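You operate a simulated robot arm through the tools that you are given. There is no shell and no other tool. Be economical: measure what you need, move in short steps, check, and stop when the job is done.

You run a simulated two-armed robot. Do the job below in one go: nothing can be reset, and whatever is moved stays where it is left.

Task
Empty and rack the dotted mug, then drain the basin and seat the strainer.
Fine: tip it into the basin; plug on the worktop; strainer on the plug hole once the water is gone. Set down upright: what you pick out.

It is judged by the outcome, as a careful person would: the job done as asked, and still so three seconds after it is handed in. It fails if anything else is knocked over, pushed out of place, dropped, spilled or broken.

Robot
Two 6-joint arms with fingered hands on one trunk that stands fixed in place. Base frame: the origin is at the foot of the trunk, x ahead of it, y to its left, z up. Readings come in mm, rad, newtons and seconds.
The left shoulder is at [20, 157, 829], the right one opposite. With the tool pointing down near the work surface each hand reaches from about 360 to 840 mm from the base axis, measured 20 degrees to its own side. Payload 4.1 kg a hand.
Tool frame (each hand has its own): the origin (TCP) lies between the finger pads and is the grasp point; the fingertips stand 33 mm ahead of it; z points along the fingers, y is the line along which they close. The gripper opens to 112 mm. The gripper's body begins 39 mm behind the TCP. The gripper is a hand of 4 fingers: y runs from the thumb to the fingers, the wrist lies at [-16, -118, -200] in the tool frame, and closing takes about 1.5 s.
Orientation is that of the tool frame in the base frame, as a unit quaternion [x, y, z, w]. With the fingers straight down and the wrist toward the robot, the tool's x, y and z point along [0, 1, 0], [1, 0, 0] and [0, 0, -1] of the base frame.

Tools
- The arms move only by the tool move_arm. It takes "left_targets", "right_targets" or both (then of equal length, played together; a hand with none holds still); each is one flat list of numbers, 6 for each row, row after row: the shift along the tool's x, y, z in units of 40 mm (1.0 is 40 mm), then the turn, a rotation vector about the tool's x, y, z in units of 8 degrees (1.0 is 8 degrees). In form: [dx, dy, dz, ax, ay, az, dx, dy, dz, ax, ay, az, ...]. A call has 1 to 8 rows; each row shifts and turns the commanded pose from where the row before left it, along the tool's axes as they then stand. "left_grip" and "right_grip" are, for a hand that has rows, the finger opening in mm, from 0 to 112, set as the call begins (left out, the last holds). A call with a number of a shift or a turn outside -1 to 1 is refused whole. A row lasts 0.2 s, in which the tool goes at most 50 mm and 0.15 rad; a call with a longer step from one row to the next is refused whole, and so is a gripper value outside its range. A pose out of reach is approached as far as the arm can. The call stops where the force on the tool passes 40 N (or 10 N more than at its start, if that is more) or the arm is blocked; 0.2 s more then pass. Each finger travels about 72 mm/s and halts on what it meets, pressing with about 32 N; the grip force reading is that of the motor and also rises with nothing between the fingers. The clock runs only during rows and for 0.2 s after the last one: add rows that do not move to give the fingers time. The reply holds the time, the measured pose of the TCP, the force on the tool along the base axes, the opening and the grip force, in the units named above and with some noise, with the torque about the TCP (base axes, N m) and any sound that the robot's microphone picked up, and new pictures: "show" is both (left out), scene, wrist or none (wrist: the cameras of the hands that moved).
- Cameras (640 x 400 px; columns grow to the right, rows downward): "scene" is now at [52.8, -28.2, 1462.2]; the picture's right is [-0.34, -0.94, 0.00], its down [-0.54, 0.19, -0.82] and it looks along [0.77, -0.28, -0.58] (base axes); focal length 311 px, centre (320, 200). "left" rides on the left gripper at [-66, -89, -130] in its tool frame; the picture's right is [-0.79, -0.29, 0.54], its down [0.55, -0.71, 0.44] and it looks along [0.26, 0.64, 0.72] (tool axes); focal length 247 px, centre (320, 200). "right" rides on the right gripper at [66, -89, -130] in its tool frame; the picture's right is [-0.79, 0.29, -0.54], its down [-0.55, -0.71, 0.44] and it looks along [-0.26, 0.64, 0.72] (tool axes); focal length 247 px, centre (320, 200). There is no depth. A picture from a camera that has moved, and an enlarged one, comes with that camera's place and axes in the base frame and with its lens.
- set_fingers(index, middle, ring, thumb_bend, thumb_turn, hand): sets how far each is bent, from 0 (flat) to 1 (curled in); at 0.3 the hand is open as for a grip, at 0.7 the pads meet at the TCP. One left out holds its place. A second passes; each finger stops where it meets its share of the squeeze, and holds until it gets a number again. A gripper value or a shape takes the hand back. It gives what a move gives, with no picture; readings hold the bend of each and the force on the fingers (four entries, about 0 where the hand has none), thumb and palm. thumb_turn goes from beside the hand (0) to across from the fingers (1), as for a grip.
- set_grasp(shape, hand): the hand has 4 fingers and takes this shape, open, in about a second: jaw (thumb against the fingers, like two jaws); tri (thumb and two fingers); tip (a fingertip pinch); poke (one finger out to press); point (the index stretched); flat (the hand flat); cup (the hand cupped); fist (a fist). The gripper value then closes the fingers along that shape, each until it touches; the sizes above hold for jaw. It gives what a move gives, with no picture.
- pan_tilt(pan, tilt): turns the head with the scene camera to pan (to the left, within 1.501 rad either way) and tilt (down, from -0.506 to 1.204), counted from straight ahead of the robot. It gives what a move gives, and a new picture of the scene camera.
- inspect(camera, box): a new picture of the part [left, top, right, bottom] of that camera's present view, enlarged. The clock stands still meanwhile.
- sign_off(): hands the job in; it is judged then, once.

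Work in short steps. Places have to be worked out from the pictures, the camera data and where the tool is seen: move nearer, look again, correct. Check each grasp and each placing, and mend what went wrong. You have 120 turns and 200 pictures in all, those below and enlarged ones among them. Open the grippers and draw the arms clear of the work before you hand the job in, unless the task says otherwise; then end with one line.

The tools are called after "Emit:" by a JSON object that holds its "method" and its "body". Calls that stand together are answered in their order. move_arm: Moves the arms, as the interface text tells. Its arguments: {"type":"object","properties":{"left_targets":{"type":"array"},"left_grip":{"type":"number"},"right_targets":{"type":"array"},"right_grip":{"type":"number"},"show":{"type":"string","enum":["both","scene","wrist","none"]}},"required":[]} The other tools are called the same way: set_grasp (shape, hand) gives the hand a shape; set_fingers (index, middle, ring, thumb_bend, thumb_turn, hand) moves the fingers one by one; pan_tilt (pan, tilt) turns the head that bears the scene camera; inspect (camera, box) takes an enlarged picture of a part of a camera's view; sign_off () hands the job in.

At the start:

```text
time_s: 0.0
left_eef_pos: [391.9, 25.6, 1212.4]
left_ee_rot: [0.836, 0.549, -0.001, 0.0]
left_force: [0.6, -0.4, 0.4]
left_torque: [-0.03, 0.04, 0.01]
left_grip_width: 111.6
left_finger_force: 0.1
left_shape: jaw
left_bend: [0.3, 0.3, 0.3, 0.3, 0.98]
left_finger forces: [0.1, 0.1, 0.0, 0.0, 0.0, 0.1]
right_eef_pos: [356.3, -404.1, 1252.9]
right_ee_rot: [0.835, 0.55, 0.002, 0.0]
right_force: [0.1, 0.1, 0.0]
right_torque: [0.01, -0.02, 0.02]
right_grip_width: 111.7
right_finger_force: 0.1
right_shape: jaw
right_bend: [0.3, 0.3, 0.3, 0.3, 0.98]
right_finger forces: [0.0, 0.0, 0.0, 0.0, 0.0, 0.0]
head pan, tilt: [-0.344, 0.613]
```

scene: 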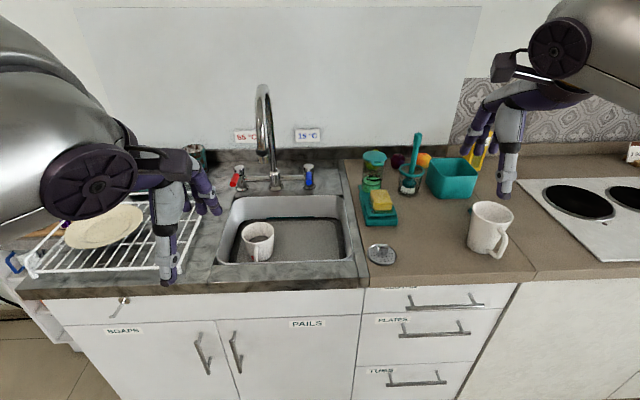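
right: 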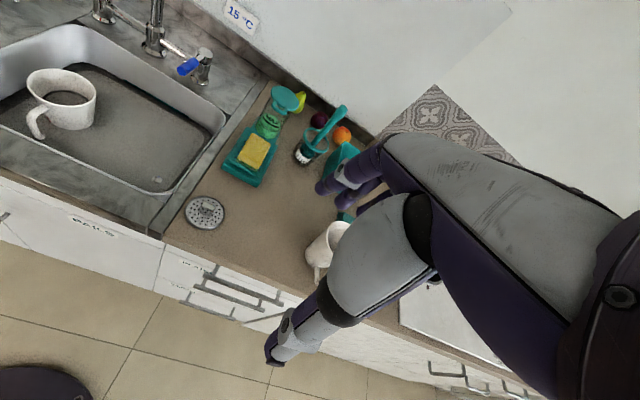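
left: 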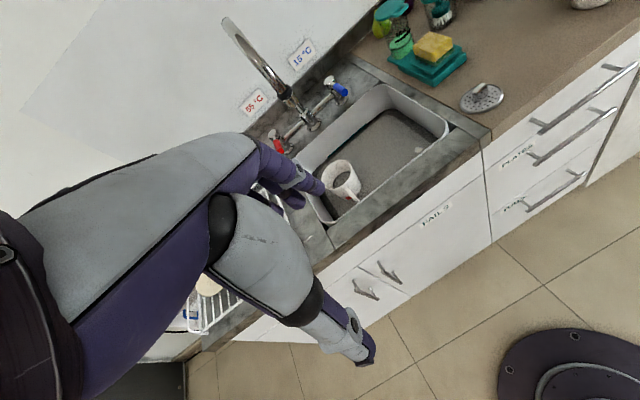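

I'll look closer at the basin, the mugs and the rack first.

Emit:
{"method": "inspect", "body": {"camera": "scene", "box": [200, 170, 380, 290]}}

Emit:
{"method": "inspect", "body": {"camera": "scene", "box": [350, 130, 530, 270]}}

Emit:
{"method": "inspect", "body": {"camera": "scene", "box": [0, 140, 240, 300]}}

Emit:
{"method": "inspect", "body": {"camera": "left", "box": [220, 60, 520, 260]}}

Emit:
{"method": "inspect", "body": {"camera": "right", "box": [0, 30, 240, 240]}}

```text
3.33 times, centred on (290, 230) of scene
camera zoom: at [52.8, -28.2, 1462.2], right [-0.34, -0.94, 0.0], down [-0.54, 0.19, -0.82], along [0.77, -0.28, -0.58], focal length 1036 px, centre (420, 100)
```

zoom: 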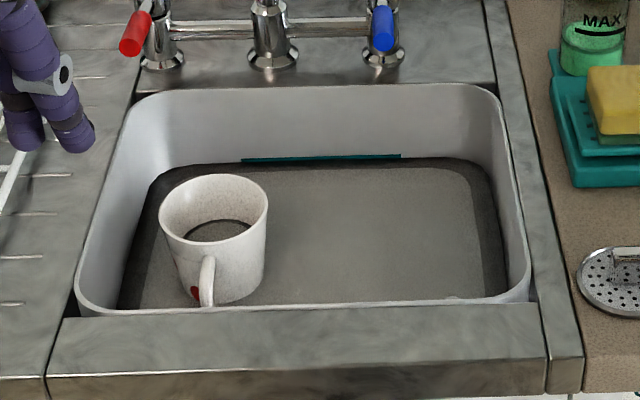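

```text
2.86 times, centred on (440, 200) of scene
camera zoom: at [52.8, -28.2, 1462.2], right [-0.34, -0.94, 0.0], down [-0.54, 0.19, -0.82], along [0.77, -0.28, -0.58], focal length 888 px, centre (-23, 200)
```

zoom: 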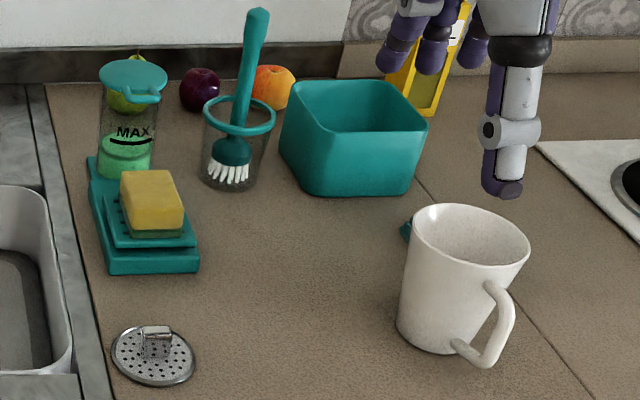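

```text
2.50 times, centred on (120, 220) of scene
camera zoom: at [52.8, -28.2, 1462.2], right [-0.34, -0.94, 0.0], down [-0.54, 0.19, -0.82], along [0.77, -0.28, -0.58], focal length 777 px, centre (820, 150)
```

zoom: 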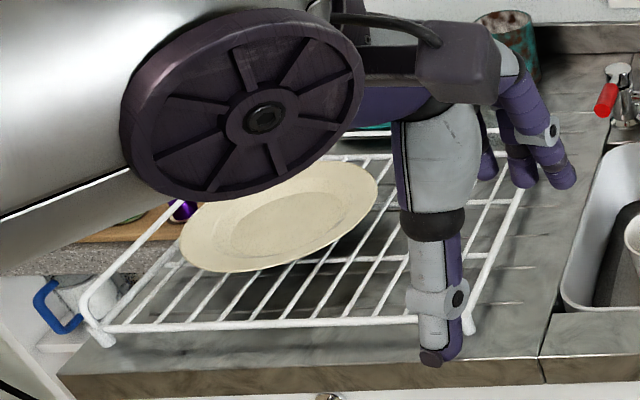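

```text
2.00 times, centred on (370, 160) of left
camera zoom: at [284.7, 2.6, 1339.9], right [-0.58, -0.61, -0.54], down [-0.43, 0.79, -0.44], along [0.69, -0.02, -0.72], focal length 494 px, centre (220, 280)
```

zoom: 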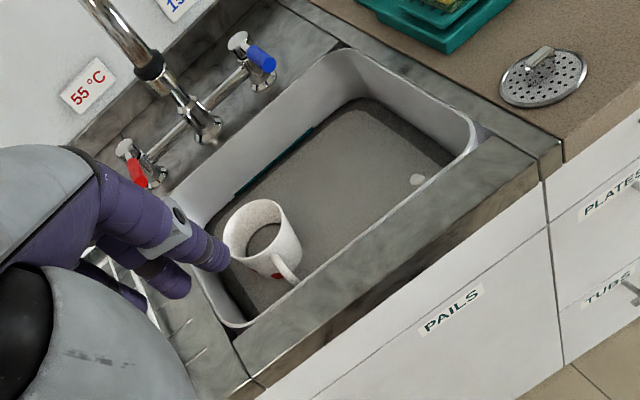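

```text
1.90 times, centred on (120, 135) of right
camera zoom: at [299.7, -309.5, 1381.6], right [-0.05, -0.84, 0.54], down [-0.87, -0.23, -0.44], along [0.49, -0.49, -0.72], focal length 470 px, centre (701, 324)
```

zoom: 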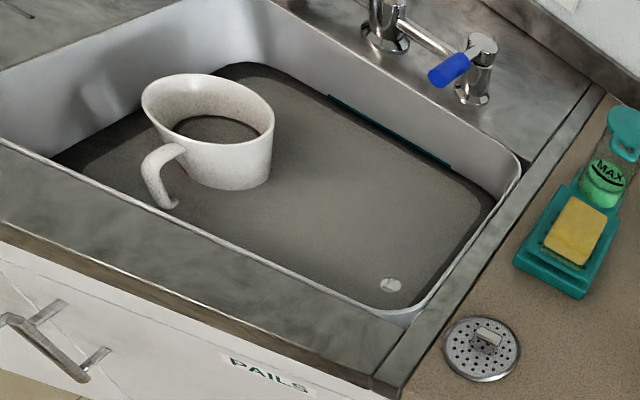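

The basin mug shows a red spot, and another patterned vessel is behind the rack. I'll pan the head for better views.

Emit:
{"method": "pan_tilt", "body": {"pan": 0.3, "tilt": 0.7}}

Emit:
{"method": "inspect", "body": {"camera": "left", "box": [290, 140, 390, 210]}}

Emit:
{"method": "inspect", "body": {"camera": "right", "box": [290, 190, 390, 290]}}

```text
time_s: 1.0
left_eef_pos: [391.4, 25.9, 1212.6]
left_ee_rot: [0.836, 0.549, 0.0, 0.0]
left_force: [0.1, 0.0, 0.2]
left_torque: [-0.01, 0.0, 0.02]
left_grip_width: 111.6
left_finger_force: 0.1
left_shape: jaw
left_bend: [0.3, 0.3, 0.3, 0.3, 0.98]
left_finger forces: [0.0, 0.1, 0.0, 0.1, 0.0, 0.0]
right_eef_pos: [355.6, -404.3, 1251.8]
right_ee_rot: [0.835, 0.55, 0.002, 0.0]
right_force: [0.1, 0.5, 0.3]
right_torque: [0.01, -0.02, -0.02]
right_grip_width: 111.5
right_finger_force: 0.0
right_shape: jaw
right_bend: [0.3, 0.3, 0.3, 0.3, 0.98]
right_finger forces: [0.1, 0.1, 0.0, 0.2, 0.1, 0.0]
head pan, tilt: [0.3, 0.7]
```

scene: 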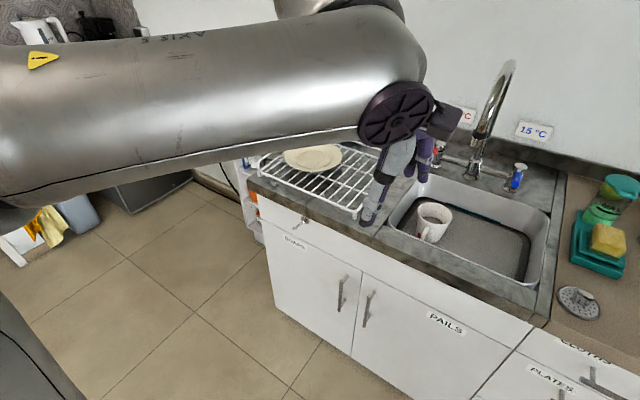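

```text
5.71 times, centred on (340, 175) of left
camera zoom: at [284.7, 2.6, 1339.9], right [-0.58, -0.61, -0.54], down [-0.43, 0.79, -0.44], along [0.69, -0.02, -0.72], focal length 1411 px, centre (206, 343)
```

zoom: 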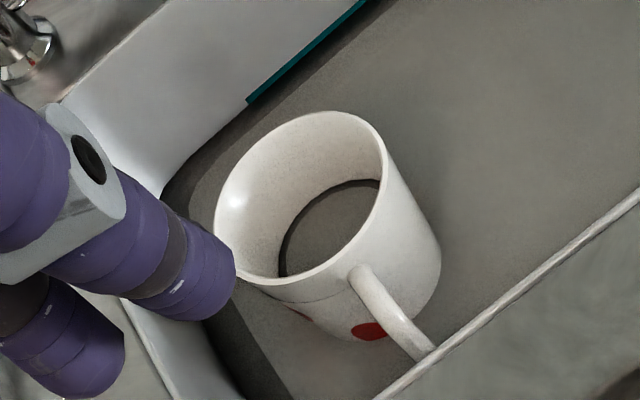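

```text
4.00 times, centred on (340, 240) of right
camera zoom: at [299.7, -309.5, 1381.6], right [-0.05, -0.84, 0.54], down [-0.87, -0.23, -0.44], along [0.49, -0.49, -0.72], focal length 988 px, centre (240, 40)
```

zoom: 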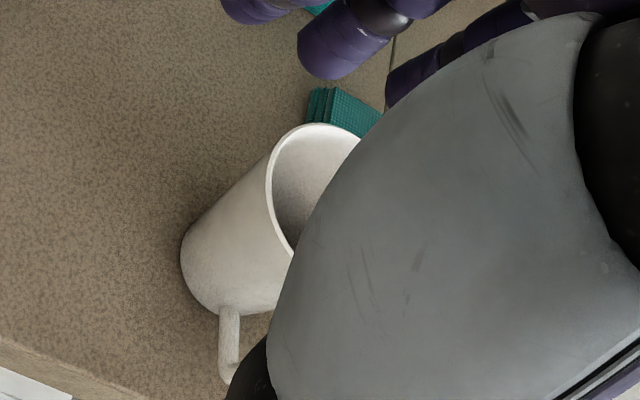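

Basin mug has the red dots and liquid in it. I estimate its rim centre near (713,-88,903), strainer near (526,-362,903), plug knob near (626,-263,812), worktop at z≈900. Checking the faucet spout and basin before moving.

Emit:
{"method": "pan_tilt", "body": {"pan": -0.2, "tilt": 0.75}}

Emit:
{"method": "inspect", "body": {"camera": "left", "box": [200, 0, 360, 150]}}

```text
time_s: 2.0
left_eef_pos: [392.0, 26.1, 1211.9]
left_ee_rot: [0.836, 0.548, 0.0, 0.0]
left_force: [-0.4, 0.1, -0.1]
left_torque: [-0.02, 0.03, 0.02]
left_grip_width: 111.3
left_finger_force: 0.1
left_shape: jaw
left_bend: [0.3, 0.3, 0.3, 0.3, 0.98]
left_finger forces: [0.1, 0.0, 0.0, 0.0, 0.0, 0.1]
right_eef_pos: [355.6, -405.0, 1251.1]
right_ee_rot: [0.835, 0.55, 0.001, 0.0]
right_force: [0.6, 1.0, -0.1]
right_torque: [0.0, 0.02, -0.01]
right_grip_width: 111.4
right_finger_force: 0.1
right_shape: jaw
right_bend: [0.3, 0.3, 0.3, 0.3, 0.98]
right_finger forces: [0.0, 0.0, 0.0, 0.0, 0.0, 0.1]
head pan, tilt: [-0.201, 0.75]
```

scene: 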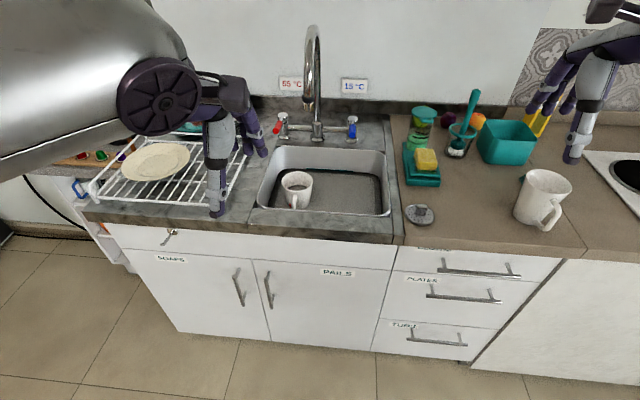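

```text
2.67 times, centred on (280, 75) of left
camera zoom: at [284.7, 2.6, 1339.9], right [-0.58, -0.61, -0.54], down [-0.43, 0.79, -0.44], along [0.69, -0.02, -0.72], focal length 659 px, centre (427, 533)
```

zoom: 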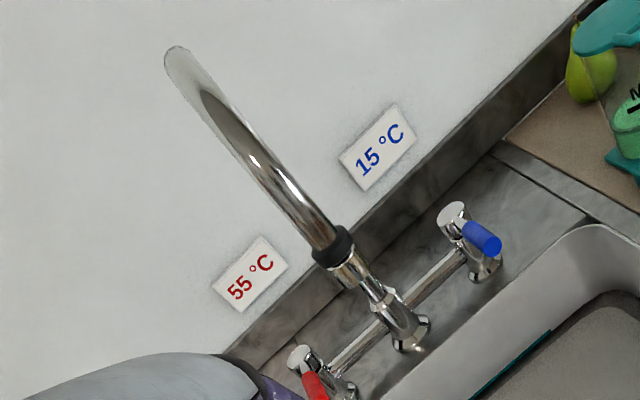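

The spout tip hangs near (709,-120,1138), almost directly above the mug, so I'll come in low from the front. Moving the left hand to about (600,-50,1010), fingers down.

Emit:
{"method": "move_arm", "body": {"left_targets": [0.04, 0.69, 0.63, 0, 0, 0, 0.04, 0.69, 0.63, 0, 0, 0, 0.04, 0.69, 0.63, 0, 0, 0, 0.04, 0.69, 0.63, 0, 0, 0, 0.04, 0.69, 0.63, 0, 0, 0, 0.04, 0.69, 0.63, 0, 0, 0, 0.04, 0.69, 0.63, 0, 0, 0, 0.04, 0.69, 0.63, 0, 0, 0], "show": "both"}}

```text
time_s: 3.8
left_eef_pos: [602.6, -50.0, 1010.6]
left_ee_rot: [0.836, 0.549, 0.0, 0.001]
left_force: [-0.4, 0.4, 0.7]
left_torque: [0.0, 0.0, 0.03]
left_grip_width: 111.8
left_finger_force: 0.0
left_shape: jaw
left_bend: [0.3, 0.3, 0.3, 0.3, 0.98]
left_finger forces: [0.0, 0.0, 0.0, 0.1, 0.0, 0.0]
right_eef_pos: [355.4, -403.8, 1252.4]
right_ee_rot: [0.835, 0.55, 0.001, 0.0]
right_force: [-0.2, 0.0, -0.1]
right_torque: [0.0, -0.07, -0.02]
right_grip_width: 111.7
right_finger_force: 0.1
right_shape: jaw
right_bend: [0.3, 0.3, 0.3, 0.3, 0.98]
right_finger forces: [0.0, 0.0, 0.1, 0.0, 0.1, 0.0]
head pan, tilt: [-0.201, 0.75]
camera left: at [494.2, -73.5, 1138.2], right [-0.58, -0.61, -0.54], down [-0.43, 0.79, -0.44], along [0.69, -0.02, -0.72], focal length 247 px, centre (320, 200)
```

scene: 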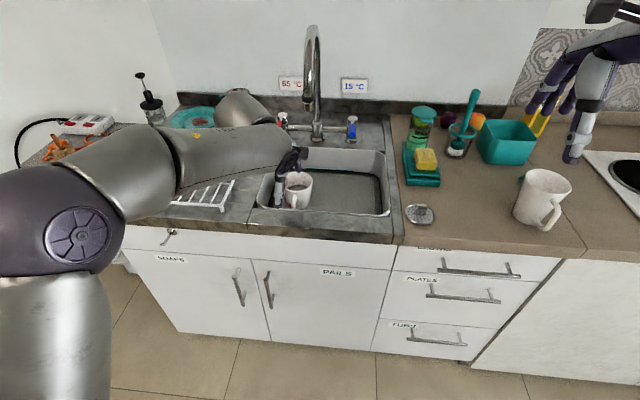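
left: 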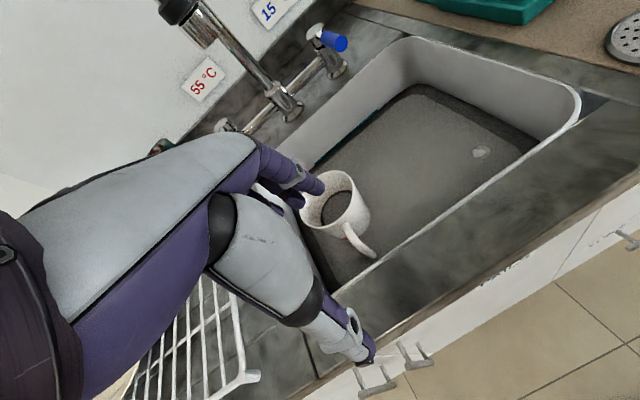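

Hand is in front of the mug; mug refined to about (708,-87,900) with its handle facing me. Turn the tool 48° about its axis so thumb and fingers straddle the handle-free sides.

Emit:
{"method": "move_arm", "body": {"left_targets": [0, 0, 0, 0, 0, 1, 0, 0, 0, 0, 0, 1, 0, 0, 0, 0, 0, 1, 0, 0, 0, 0, 0, 1, 0, 0, 0, 0, 0, 1, 0, 0, 0, 0, 0, 1], "show": "both"}}

```text
time_s: 5.2
left_eef_pos: [599.8, -49.2, 1010.2]
left_ee_rot: [0.987, 0.161, 0.0, 0.001]
left_force: [-0.1, 0.3, -0.2]
left_torque: [-0.02, -0.03, 0.0]
left_grip_width: 111.5
left_finger_force: 0.1
left_shape: jaw
left_bend: [0.3, 0.3, 0.3, 0.3, 0.98]
left_finger forces: [0.0, 0.1, 0.0, 0.0, 0.1, 0.1]
right_eef_pos: [355.3, -403.2, 1252.5]
right_ee_rot: [0.835, 0.55, 0.0, 0.001]
right_force: [-0.9, -0.2, 1.0]
right_torque: [0.02, 0.0, -0.03]
right_grip_width: 111.5
right_finger_force: 0.1
right_shape: jaw
right_bend: [0.3, 0.3, 0.3, 0.3, 0.98]
right_finger forces: [0.0, 0.0, 0.0, 0.0, 0.0, 0.0]
head pan, tilt: [-0.201, 0.75]
camera left: at [509.4, 15.4, 1138.6], right [-0.84, 0.02, -0.54], down [0.3, 0.85, -0.44], along [0.45, -0.53, -0.72], focal length 247 px, centre (320, 200)
```

scene: 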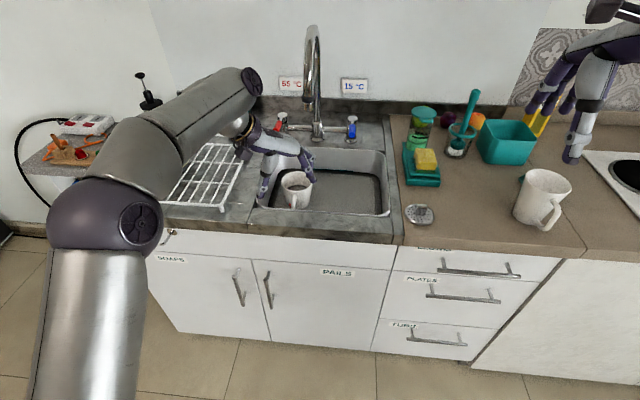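
left: 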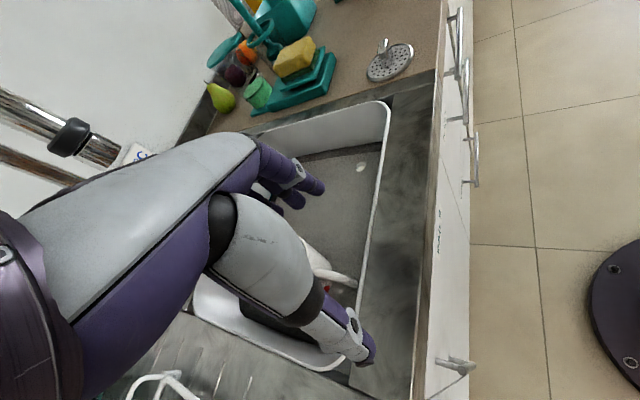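

Turn done; arm clear. Move in over the mug to about (708,-87,960).

Emit:
{"method": "move_arm", "body": {"left_targets": [0.565, 0.44, 0.31, 0, 0, 0, 0.565, 0.44, 0.31, 0, 0, 0, 0.565, 0.44, 0.31, 0, 0, 0, 0.565, 0.44, 0.31, 0, 0, 0], "show": "both"}}

Emit:
{"method": "inspect", "body": {"camera": "scene", "box": [210, 50, 390, 230]}}

```text
time_s: 6.2
left_eef_pos: [659.0, -66.4, 943.6]
left_ee_rot: [0.987, 0.162, 0.0, 0.001]
left_force: [-0.5, 0.8, 1.0]
left_torque: [-0.04, -0.04, 0.0]
left_grip_width: 111.7
left_finger_force: 0.1
left_shape: jaw
left_bend: [0.3, 0.3, 0.3, 0.3, 0.98]
left_finger forces: [0.1, 0.0, 0.0, 0.1, 0.0, 0.0]
left hand out of reach, approached as far as the arm can: row 2, 3, 4
right_eef_pos: [356.1, -403.6, 1251.5]
right_ee_rot: [0.835, 0.55, 0.001, 0.0]
right_force: [0.8, 0.3, 0.2]
right_torque: [-0.02, -0.03, -0.01]
right_grip_width: 111.6
right_finger_force: 0.0
right_shape: jaw
right_bend: [0.3, 0.3, 0.3, 0.3, 0.98]
right_finger forces: [0.0, 0.1, 0.0, 0.0, 0.0, 0.0]
head pan, tilt: [-0.201, 0.75]
camera left: at [569.8, -0.7, 1071.5], right [-0.84, 0.02, -0.54], down [0.3, 0.85, -0.44], along [0.45, -0.53, -0.72], focal length 247 px, centre (320, 200)
```

scene: 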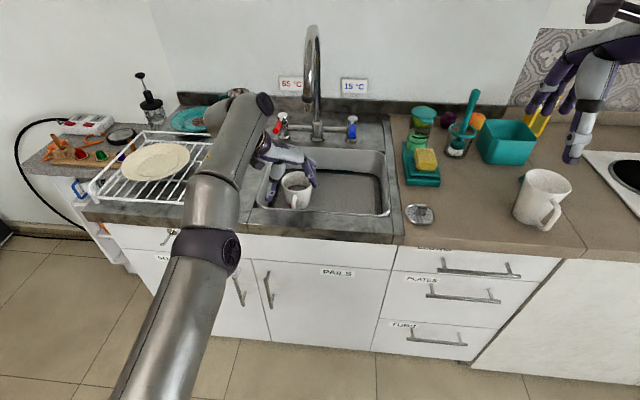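
left: 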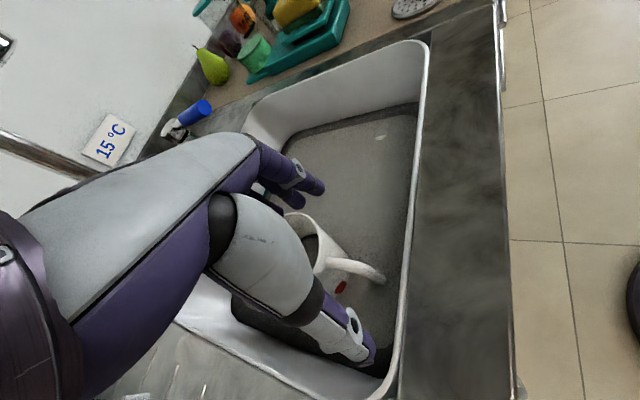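

```text
2.22 times, centred on (300, 140) of scene
camera zoom: at [50.6, -14.8, 1450.5], right [-0.2, -0.98, 0.0], down [-0.67, 0.14, -0.73], along [0.72, -0.15, -0.68], focal length 691 px, centre (364, 333)
```

zoom: 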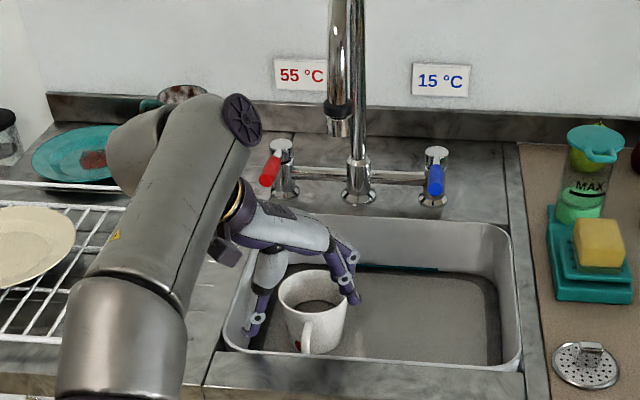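

Out of reach with vertical fingers here; leaning the fingers forward brings the wrist back toward me. Raise 30 mm and lean 24° about tool y.

Emit:
{"method": "move_arm", "body": {"left_targets": [0, 0, -0.75, 0, 0, 0, 0, 0, 0, 0, 1, 0, 0, 0, 0, 0, 1, 0, 0, 0, 0, 0, 1, 0, 0, 0, 0, 0, 0, 0], "show": "both"}}

Emit:
{"method": "inspect", "body": {"camera": "scene", "box": [210, 50, 390, 230]}}

```text
time_s: 7.4
left_eef_pos: [713.5, -80.7, 992.7]
left_ee_rot: [0.965, 0.157, 0.206, -0.034]
left_force: [0.0, 1.0, -0.1]
left_torque: [-0.01, 0.0, 0.01]
left_grip_width: 111.8
left_finger_force: 0.1
left_shape: jaw
left_bend: [0.3, 0.3, 0.3, 0.3, 0.98]
left_finger forces: [0.0, 0.1, 0.0, 0.0, 0.0, 0.0]
left hand out of reach, approached as far as the arm can: row 1, 2, 3, 4
right_eef_pos: [355.4, -404.0, 1252.5]
right_ee_rot: [0.835, 0.55, 0.001, 0.0]
right_force: [-0.5, -0.7, -0.3]
right_torque: [-0.02, 0.0, 0.01]
right_grip_width: 111.5
right_finger_force: 0.0
right_shape: jaw
right_bend: [0.3, 0.3, 0.3, 0.3, 0.98]
right_finger forces: [0.1, 0.1, 0.0, 0.0, 0.0, 0.0]
head pan, tilt: [-0.201, 0.75]
camera left: at [578.3, -32.0, 1081.6], right [-0.57, 0.11, -0.81], down [0.42, 0.89, -0.17], along [0.71, -0.44, -0.55], focal length 247 px, centre (320, 200)
```

scene: 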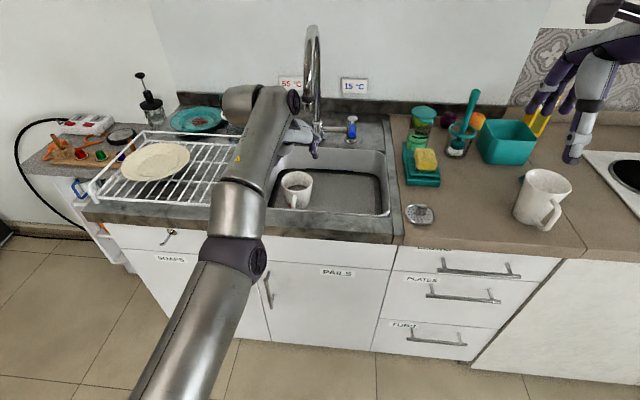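
left: 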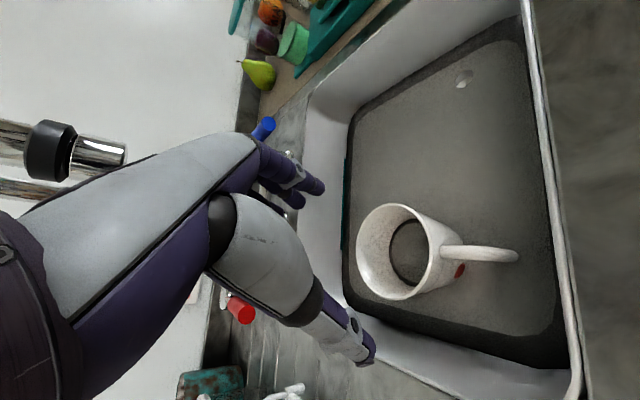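

```text
2.22 times, centred on (300, 140) of scene
camera zoom: at [51.1, -15.1, 1450.5], right [-0.2, -0.98, 0.0], down [-0.67, 0.14, -0.73], along [0.72, -0.15, -0.68], focal length 691 px, centre (364, 333)
```

zoom: 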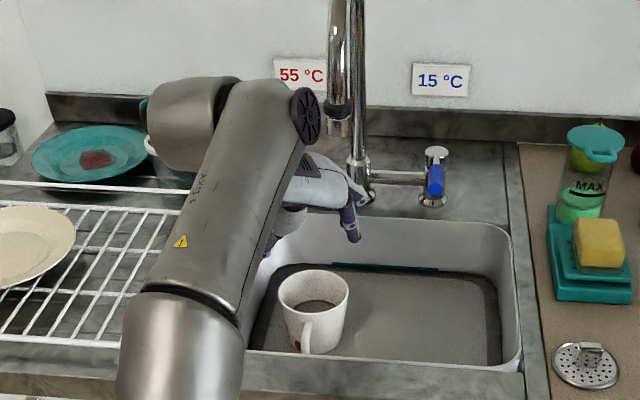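

Now at (713,-81,993) with spout clear; mug rim re-measured at (710,-84,900). Descend 60 mm straight and look.

Emit:
{"method": "move_arm", "body": {"left_targets": [-0.305, 0, 0.685, 0, 0, 0, -0.305, 0, 0.685, 0, 0, 0, 0, 0, 0, 0, 0, 0], "show": "both"}}

Emit:
{"method": "inspect", "body": {"camera": "scene", "box": [240, 110, 380, 230]}}

Emit:
{"method": "inspect", "body": {"camera": "right", "box": [0, 0, 240, 200]}}

```text
time_s: 8.2
left_eef_pos: [726.8, -86.1, 935.5]
left_ee_rot: [0.966, 0.157, 0.204, -0.035]
left_force: [0.1, -0.5, 0.3]
left_torque: [0.01, 0.02, 0.0]
left_grip_width: 111.6
left_finger_force: 0.0
left_shape: jaw
left_bend: [0.3, 0.3, 0.3, 0.3, 0.98]
left_finger forces: [0.1, 0.0, 0.0, 0.0, 0.0, 0.1]
left hand out of reach, approached as far as the arm can: row 1, 2
right_eef_pos: [354.7, -404.5, 1252.1]
right_ee_rot: [0.835, 0.55, 0.001, 0.0]
right_force: [-0.2, 0.1, -0.9]
right_torque: [0.01, -0.01, -0.01]
right_grip_width: 111.4
right_finger_force: 0.1
right_shape: jaw
right_bend: [0.3, 0.3, 0.3, 0.3, 0.98]
right_finger forces: [0.0, 0.0, 0.0, 0.1, 0.1, 0.1]
head pan, tilt: [-0.201, 0.75]
camera left: at [592.8, -36.1, 1025.7], right [-0.57, 0.11, -0.81], down [0.42, 0.89, -0.17], along [0.7, -0.44, -0.56], focal length 247 px, centre (320, 200)
```

scene: 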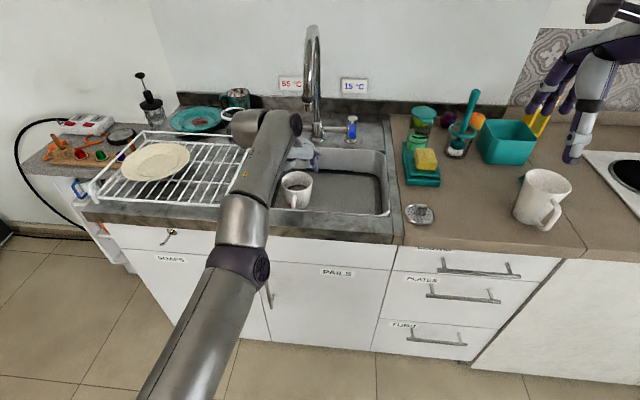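
left: 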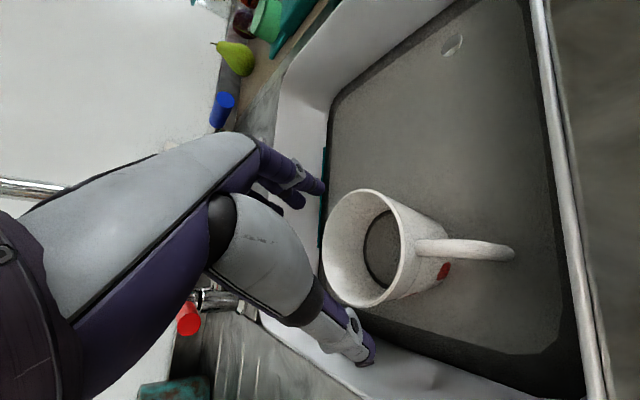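

```text
3.33 times, centred on (310, 170) of scene
camera zoom: at [51.0, -15.1, 1450.5], right [-0.2, -0.98, 0.0], down [-0.67, 0.14, -0.73], along [0.72, -0.15, -0.68], focal length 1036 px, centre (353, 300)
```

zoom: 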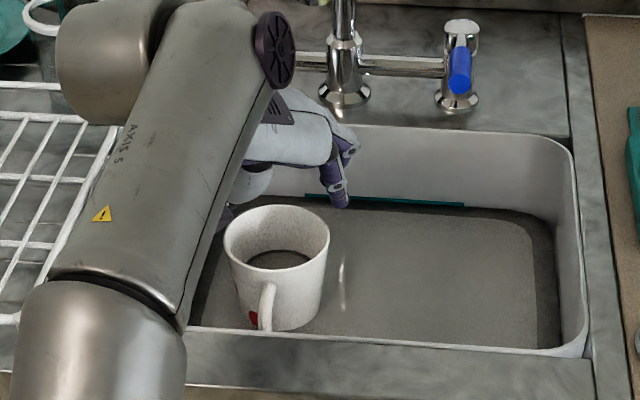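

```text
2.00 times, centred on (120, 100) of right
camera zoom: at [299.7, -309.5, 1381.6], right [-0.05, -0.84, 0.54], down [-0.87, -0.23, -0.44], along [0.49, -0.49, -0.72], focal length 494 px, centre (720, 400)
```

zoom: 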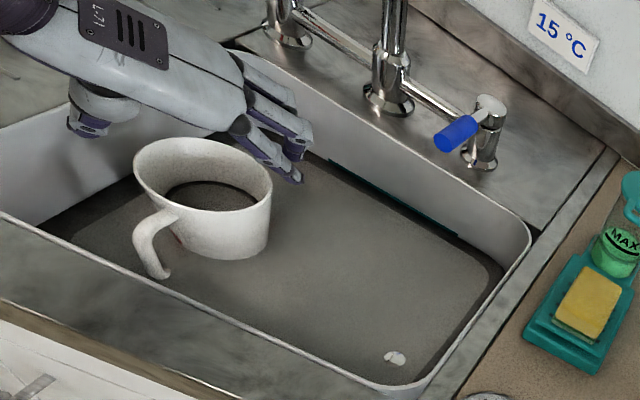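

TCP is ~20 mm beyond the mug axis; rim re-estimated at (705,-80,898). Shift back horizontally and check before going down.

Emit:
{"method": "move_arm", "body": {"left_targets": [-0.45, -0.27, -0.2, 0, 0, 0, 0, 0, 0, 0, 0, 0], "show": "wrist"}}

Emit:
{"method": "inspect", "body": {"camera": "right", "box": [0, 0, 160, 130]}}

Emit:
{"method": "inspect", "body": {"camera": "scene", "box": [240, 110, 380, 230]}}

```text
time_s: 8.8
left_eef_pos: [725.5, -90.3, 941.9]
left_ee_rot: [0.966, 0.158, 0.204, -0.033]
left_force: [0.0, 0.0, 0.5]
left_torque: [0.02, 0.01, 0.0]
left_grip_width: 111.8
left_finger_force: 0.0
left_shape: jaw
left_bend: [0.3, 0.3, 0.3, 0.3, 0.98]
left_finger forces: [0.0, 0.0, 0.0, 0.1, 0.0, 0.0]
left hand out of reach, approached as far as the arm can: row 1
right_eef_pos: [355.4, -404.7, 1252.4]
right_ee_rot: [0.835, 0.55, 0.001, 0.0]
right_force: [0.3, 0.3, 0.8]
right_torque: [0.02, 0.02, -0.01]
right_grip_width: 111.6
right_finger_force: 0.0
right_shape: jaw
right_bend: [0.3, 0.3, 0.3, 0.3, 0.98]
right_finger forces: [0.0, 0.0, 0.0, 0.1, 0.0, 0.1]
head pan, tilt: [-0.201, 0.75]
camera left: at [590.2, -40.0, 1031.3], right [-0.57, 0.11, -0.81], down [0.42, 0.89, -0.17], along [0.71, -0.44, -0.56], focal length 247 px, centre (320, 200)
```

left: 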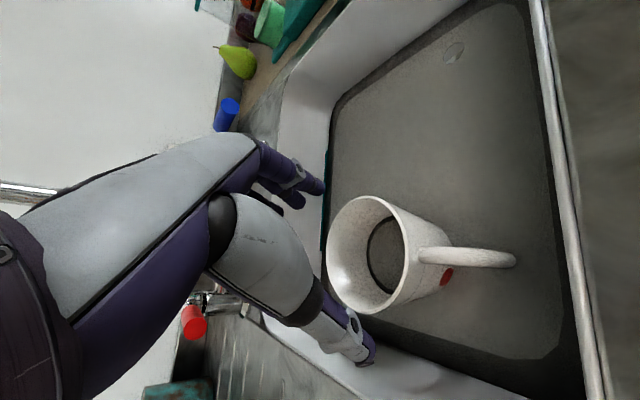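

```text
3.08 times, centred on (80, 65) of right
camera zoom: at [299.7, -309.5, 1381.6], right [-0.05, -0.84, 0.54], down [-0.87, -0.23, -0.44], along [0.49, -0.49, -0.72], focal length 760 px, centre (1058, 615)
```

zoom: 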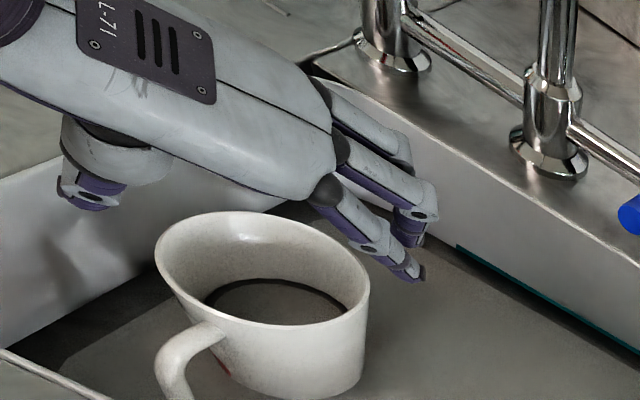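

```text
3.33 times, centred on (310, 170) of scene
camera zoom: at [51.1, -15.1, 1450.5], right [-0.2, -0.98, 0.0], down [-0.67, 0.14, -0.73], along [0.72, -0.15, -0.68], focal length 1036 px, centre (353, 300)
```

zoom: 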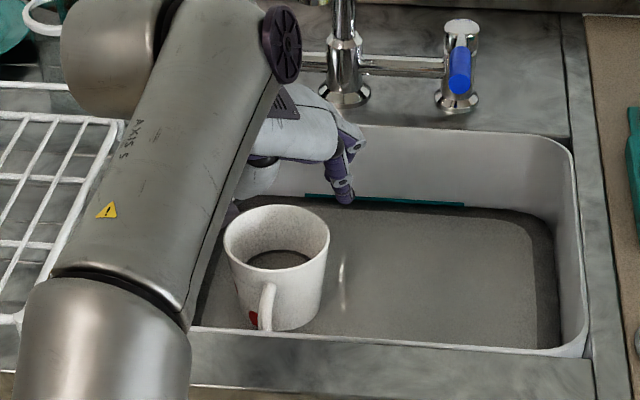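

The arm is limited by wrist joint limits in this posture. I'll raise 40 mm, reduce the lean by 8° and yaw back 16°, and see whether the pose is then reached.

Emit:
{"method": "move_arm", "body": {"left_targets": [0.407, 0, -0.914, 0, 0, 0, 0, 0, 0, 0, 0, -1, 0, 0, 0, 0, 0, -1, 0, 0, 0, 0, -1, 0, 0, 0, 0, 0, 0, 0.01], "show": "wrist"}}

```text
time_s: 10.0
left_eef_pos: [725.8, -89.7, 982.1]
left_ee_rot: [0.947, 0.289, 0.142, 0.016]
left_force: [0.1, 0.2, 0.0]
left_torque: [-0.01, -0.02, -0.02]
left_grip_width: 111.8
left_finger_force: 0.1
left_shape: jaw
left_bend: [0.3, 0.3, 0.3, 0.3, 0.98]
left_finger forces: [0.1, 0.0, 0.1, 0.0, 0.0, 0.0]
left hand out of reach, approached as far as the arm can: row 1, 2, 3, 4
right_eef_pos: [355.6, -404.1, 1252.7]
right_ee_rot: [0.835, 0.55, 0.001, 0.0]
right_force: [0.9, 0.3, -0.1]
right_torque: [0.0, 0.0, -0.02]
right_grip_width: 111.6
right_finger_force: 0.1
right_shape: jaw
right_bend: [0.3, 0.3, 0.3, 0.3, 0.98]
right_finger forces: [0.0, 0.0, 0.1, 0.1, 0.1, 0.1]
head pan, tilt: [-0.201, 0.75]
camera left: at [589.1, -58.0, 1077.2], right [-0.63, -0.17, -0.75], down [0.17, 0.92, -0.35], along [0.75, -0.35, -0.55], focal length 247 px, centre (320, 200)
```

left: 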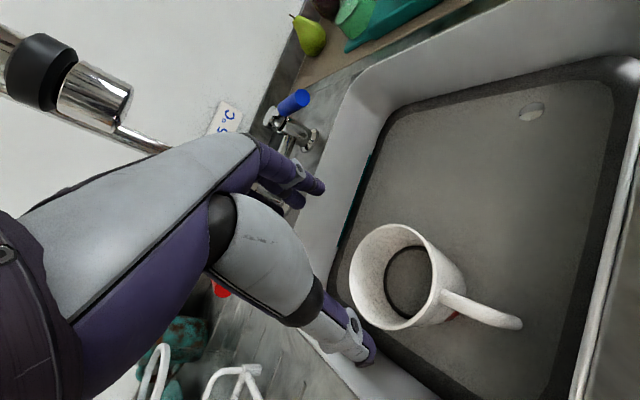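

Test backing 20 mm toward me in this posture.

Emit:
{"method": "move_arm", "body": {"left_targets": [-0.4, -0.27, -0.14, 0, 0, 0, 0, 0, 0, 0, 0, 0.01], "show": "none"}}

```text
time_s: 10.6
left_eef_pos: [720.1, -94.1, 984.7]
left_ee_rot: [0.945, 0.292, 0.143, 0.013]
left_force: [0.7, 0.5, -0.2]
left_torque: [0.01, 0.01, -0.02]
left_grip_width: 111.8
left_finger_force: 0.0
left_shape: jaw
left_bend: [0.3, 0.3, 0.3, 0.3, 0.98]
left_finger forces: [0.0, 0.0, 0.0, 0.1, 0.1, 0.1]
left hand out of reach, approached as far as the arm can: row 1, 2
right_eef_pos: [357.0, -405.9, 1252.5]
right_ee_rot: [0.835, 0.55, 0.001, 0.001]
right_force: [0.4, 0.1, 0.3]
right_torque: [0.04, 0.0, -0.02]
right_grip_width: 111.2
right_finger_force: 0.0
right_shape: jaw
right_bend: [0.3, 0.3, 0.3, 0.3, 0.98]
right_finger forces: [0.0, 0.0, 0.0, 0.0, 0.0, 0.1]
head pan, tilt: [-0.201, 0.75]
```

Still limited. I'll back off and return to vertical fingers with a yaw of about -49°, which should be within both limits.

Emit:
{"method": "move_arm", "body": {"left_targets": [-0.79, -0.54, -0.28, 0.405, -0.94, 0, -0.6, -0.4, 0, 0.405, -0.94, 0, 0, 0, 0, 0, 0, -1, 0, 0, 0, 0, 0, 0], "show": "scene"}}

```text
time_s: 11.6
left_eef_pos: [652.6, -95.6, 980.4]
left_ee_rot: [0.934, 0.358, 0.001, 0.0]
left_force: [-0.1, 0.5, -0.5]
left_torque: [0.01, -0.01, -0.06]
left_grip_width: 111.7
left_finger_force: 0.0
left_shape: jaw
left_bend: [0.3, 0.3, 0.3, 0.3, 0.98]
left_finger forces: [0.1, 0.0, 0.1, 0.0, 0.0, 0.0]
right_eef_pos: [355.7, -403.4, 1252.6]
right_ee_rot: [0.835, 0.55, 0.002, 0.001]
right_force: [0.3, 0.1, -0.7]
right_torque: [-0.02, 0.03, -0.01]
right_grip_width: 111.5
right_finger_force: 0.1
right_shape: jaw
right_bend: [0.3, 0.3, 0.3, 0.3, 0.98]
right_finger forces: [0.0, 0.0, 0.0, 0.0, 0.0, 0.1]
head pan, tilt: [-0.201, 0.75]
```

scene: 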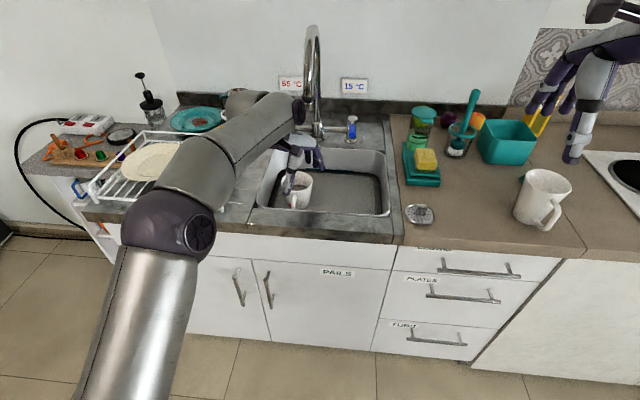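

Pose reached vertically with yaw -48°. Advance over the mug axis.

Emit:
{"method": "move_arm", "body": {"left_targets": [0.6, 0.31, 0.3, 0, 0, 0, 0.6, 0.31, 0.3, 0, 0, 0, 0, 0, 0, 0, 0, 0.01], "show": "wrist"}}

Emit:
{"method": "inspect", "body": {"camera": "scene", "box": [240, 110, 380, 230]}}

Emit:
{"method": "inspect", "body": {"camera": "right", "box": [0, 0, 160, 130]}}

```text
time_s: 12.4
left_eef_pos: [694.2, -78.9, 953.2]
left_ee_rot: [0.934, 0.359, 0.001, 0.0]
left_force: [-0.1, -0.5, 0.1]
left_torque: [0.05, -0.01, 0.05]
left_grip_width: 112.0
left_finger_force: 0.0
left_shape: jaw
left_bend: [0.3, 0.3, 0.3, 0.3, 0.98]
left_finger forces: [0.0, 0.1, 0.0, 0.0, 0.1, 0.1]
left hand out of reach, approached as far as the arm can: row 2
right_eef_pos: [354.9, -404.2, 1252.7]
right_ee_rot: [0.835, 0.55, 0.001, 0.0]
right_force: [-0.1, 0.3, -0.7]
right_torque: [-0.03, 0.0, -0.02]
right_grip_width: 111.7
right_finger_force: 0.0
right_shape: jaw
right_bend: [0.3, 0.3, 0.3, 0.3, 0.98]
right_finger forces: [0.1, 0.0, 0.0, 0.0, 0.1, 0.1]
head pan, tilt: [-0.201, 0.75]
camera left: at [586.8, -54.8, 1081.0], right [-0.78, -0.32, -0.54], down [-0.06, 0.9, -0.43], along [0.62, -0.31, -0.72], focal length 247 px, centre (320, 200)
```

left: 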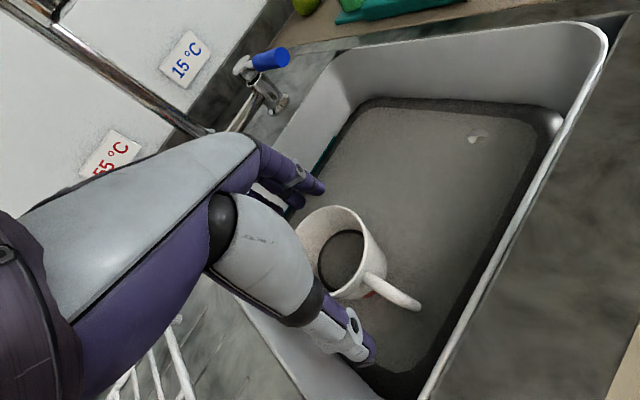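

```text
3.33 times, centred on (310, 170) of scene
camera zoom: at [51.1, -15.2, 1450.5], right [-0.2, -0.98, 0.0], down [-0.67, 0.14, -0.73], along [0.72, -0.15, -0.68], focal length 1036 px, centre (353, 300)
```

zoom: 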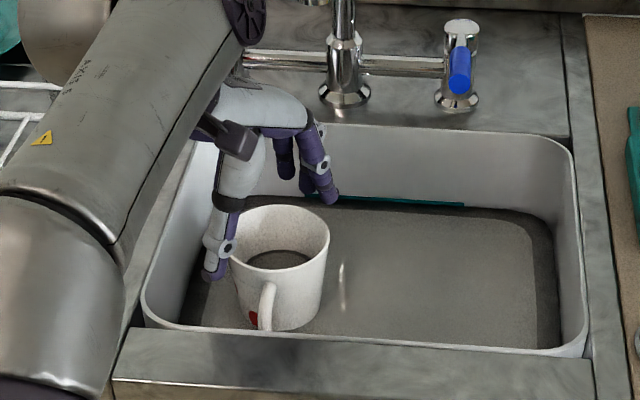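

```text
3.08 times, centred on (80, 65) of right
camera zoom: at [299.7, -309.5, 1381.6], right [-0.05, -0.84, 0.54], down [-0.87, -0.23, -0.44], along [0.49, -0.49, -0.72], focal length 760 px, centre (1058, 615)
```

zoom: 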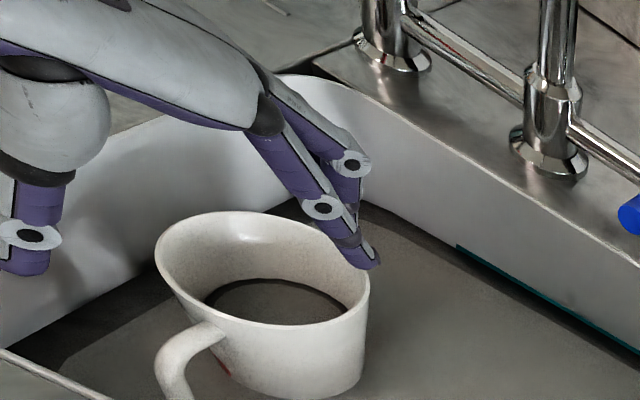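

Mug axis is at about (714,-86); TCP is 20 mm short. A slight 8° lean should buy the reach; then shift onto the axis.

Emit:
{"method": "move_arm", "body": {"left_targets": [0, 0, 0, 0, 1, 0, 0.11, 0.23, 0.14, 0, 0, 0, 0.11, 0.23, 0.14, 0, 0, 0, 0, 0, 0, 0, 0, 0.01], "show": "none"}}

Emit:
{"method": "inspect", "body": {"camera": "scene", "box": [240, 110, 380, 230]}}

Emit:
{"method": "inspect", "body": {"camera": "right", "box": [0, 0, 160, 130]}}

```text
time_s: 13.4
left_eef_pos: [707.3, -83.5, 942.5]
left_ee_rot: [0.932, 0.356, 0.065, -0.025]
left_force: [-1.1, -0.2, 0.3]
left_torque: [0.02, 0.03, 0.01]
left_grip_width: 111.5
left_finger_force: 0.1
left_shape: jaw
left_bend: [0.3, 0.3, 0.3, 0.3, 0.98]
left_finger forces: [0.0, 0.1, 0.1, 0.0, 0.1, 0.0]
left hand out of reach, approached as far as the arm can: row 3
right_eef_pos: [354.7, -404.2, 1252.3]
right_ee_rot: [0.834, 0.551, 0.001, 0.0]
right_force: [-0.4, -0.3, -0.4]
right_torque: [-0.01, 0.01, -0.01]
right_grip_width: 111.7
right_finger_force: 0.0
right_shape: jaw
right_bend: [0.3, 0.3, 0.3, 0.3, 0.98]
right_finger forces: [0.0, 0.0, 0.0, 0.1, 0.0, 0.1]
head pan, tilt: [-0.201, 0.75]
```

```text
3.33 times, centred on (310, 170) of scene
camera zoom: at [51.1, -15.1, 1450.5], right [-0.2, -0.98, 0.0], down [-0.67, 0.14, -0.73], along [0.72, -0.15, -0.68], focal length 1036 px, centre (353, 300)
```

zoom: 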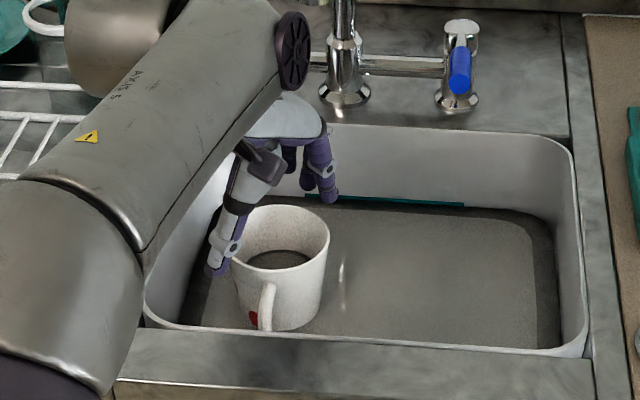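

```text
3.08 times, centred on (80, 65) of right
camera zoom: at [299.7, -309.5, 1381.6], right [-0.05, -0.84, 0.54], down [-0.87, -0.23, -0.44], along [0.49, -0.49, -0.72], focal length 760 px, centre (1058, 615)
```

zoom: 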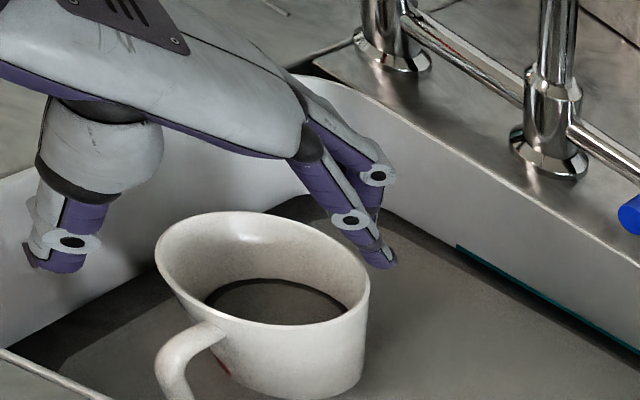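

Now within ~7 mm of the axis with fingers straddling the mug. Descend in small rows while easing forward.

Emit:
{"method": "move_arm", "body": {"left_targets": [-0.05, 0.05, 0.4, 0, 0, 0, -0.05, 0.05, 0.4, 0, 0, 0, 0, 0, 0, 0, 0, 0.01], "show": "none"}}

Emit:
{"method": "inspect", "body": {"camera": "scene", "box": [240, 110, 380, 230]}}

Emit:
{"method": "inspect", "body": {"camera": "right", "box": [0, 0, 160, 130]}}

```text
time_s: 14.2
left_eef_pos: [712.0, -86.4, 910.9]
left_ee_rot: [0.932, 0.356, 0.066, -0.025]
left_force: [-0.2, 0.0, 0.1]
left_torque: [0.0, -0.02, 0.0]
left_grip_width: 111.9
left_finger_force: 0.2
left_shape: jaw
left_bend: [0.3, 0.3, 0.3, 0.3, 0.98]
left_finger forces: [0.1, 0.0, 0.1, 0.0, 0.0, 0.0]
right_eef_pos: [356.4, -404.3, 1251.4]
right_ee_rot: [0.835, 0.55, 0.001, 0.001]
right_force: [0.4, -0.3, 0.2]
right_torque: [0.01, 0.01, -0.03]
right_grip_width: 111.6
right_finger_force: 0.0
right_shape: jaw
right_bend: [0.3, 0.3, 0.3, 0.3, 0.98]
right_finger forces: [0.0, 0.0, 0.0, 0.0, 0.0, 0.1]
head pan, tilt: [-0.201, 0.75]
```

```text
3.33 times, centred on (310, 170) of scene
camera zoom: at [51.1, -15.1, 1450.5], right [-0.2, -0.98, 0.0], down [-0.67, 0.14, -0.73], along [0.72, -0.15, -0.68], focal length 1036 px, centre (353, 300)
```

zoom: 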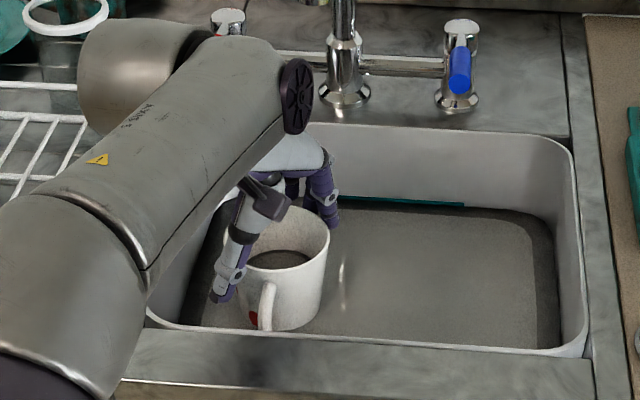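

```text
3.08 times, centred on (80, 65) of right
camera zoom: at [299.7, -309.5, 1381.6], right [-0.05, -0.84, 0.54], down [-0.87, -0.23, -0.44], along [0.49, -0.49, -0.72], focal length 760 px, centre (1058, 615)
```

zoom: 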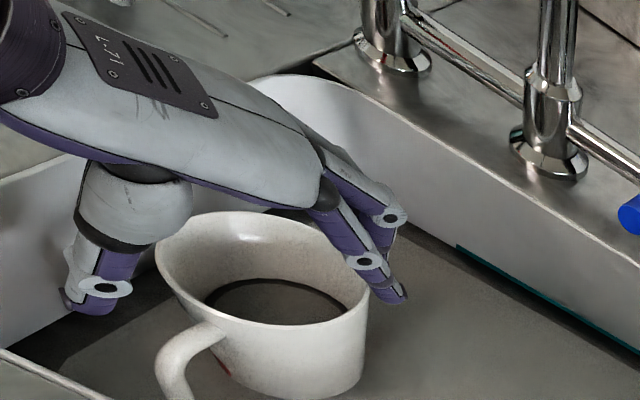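

Fingers are outside the rim on both sides, no contact. Down another 28 mm, then close gently.

Emit:
{"method": "move_arm", "body": {"left_targets": [-0.05, 0, 0.345, 0, 0, 0, -0.05, 0, 0.345, 0, 0, 0, 0, 0, 0, 0, 0, 0.01], "show": "none"}}

Emit:
{"method": "inspect", "body": {"camera": "right", "box": [0, 0, 160, 130]}}

```text
time_s: 15.0
left_eef_pos: [711.3, -85.8, 883.7]
left_ee_rot: [0.932, 0.355, 0.066, -0.026]
left_force: [1.3, -2.7, 4.4]
left_torque: [-0.18, -0.07, 0.0]
left_grip_width: 112.0
left_finger_force: 0.2
left_shape: jaw
left_bend: [0.29, 0.3, 0.3, 0.3, 0.98]
left_finger forces: [4.7, 0.0, 0.0, 0.1, 0.0, 0.1]
right_eef_pos: [355.6, -403.5, 1252.4]
right_ee_rot: [0.835, 0.551, 0.001, 0.0]
right_force: [-0.8, -0.3, -0.5]
right_torque: [-0.01, -0.03, 0.0]
right_grip_width: 111.8
right_finger_force: 0.0
right_shape: jaw
right_bend: [0.3, 0.3, 0.3, 0.3, 0.98]
right_finger forces: [0.0, 0.1, 0.0, 0.0, 0.0, 0.0]
head pan, tilt: [-0.201, 0.75]
```

```text
3.08 times, centred on (80, 65) of right
camera zoom: at [299.6, -309.6, 1381.6], right [-0.05, -0.84, 0.54], down [-0.87, -0.23, -0.44], along [0.49, -0.49, -0.72], focal length 760 px, centre (1058, 615)
```

zoom: 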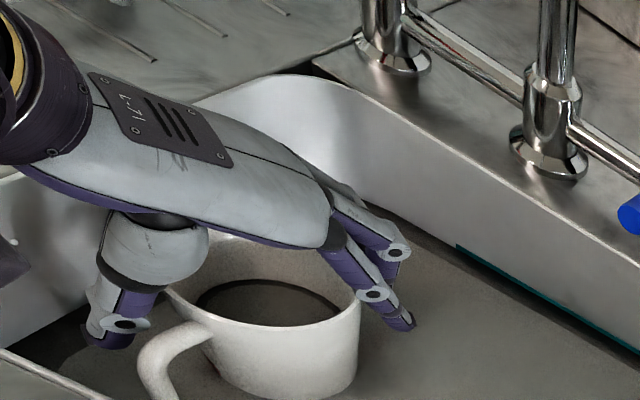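

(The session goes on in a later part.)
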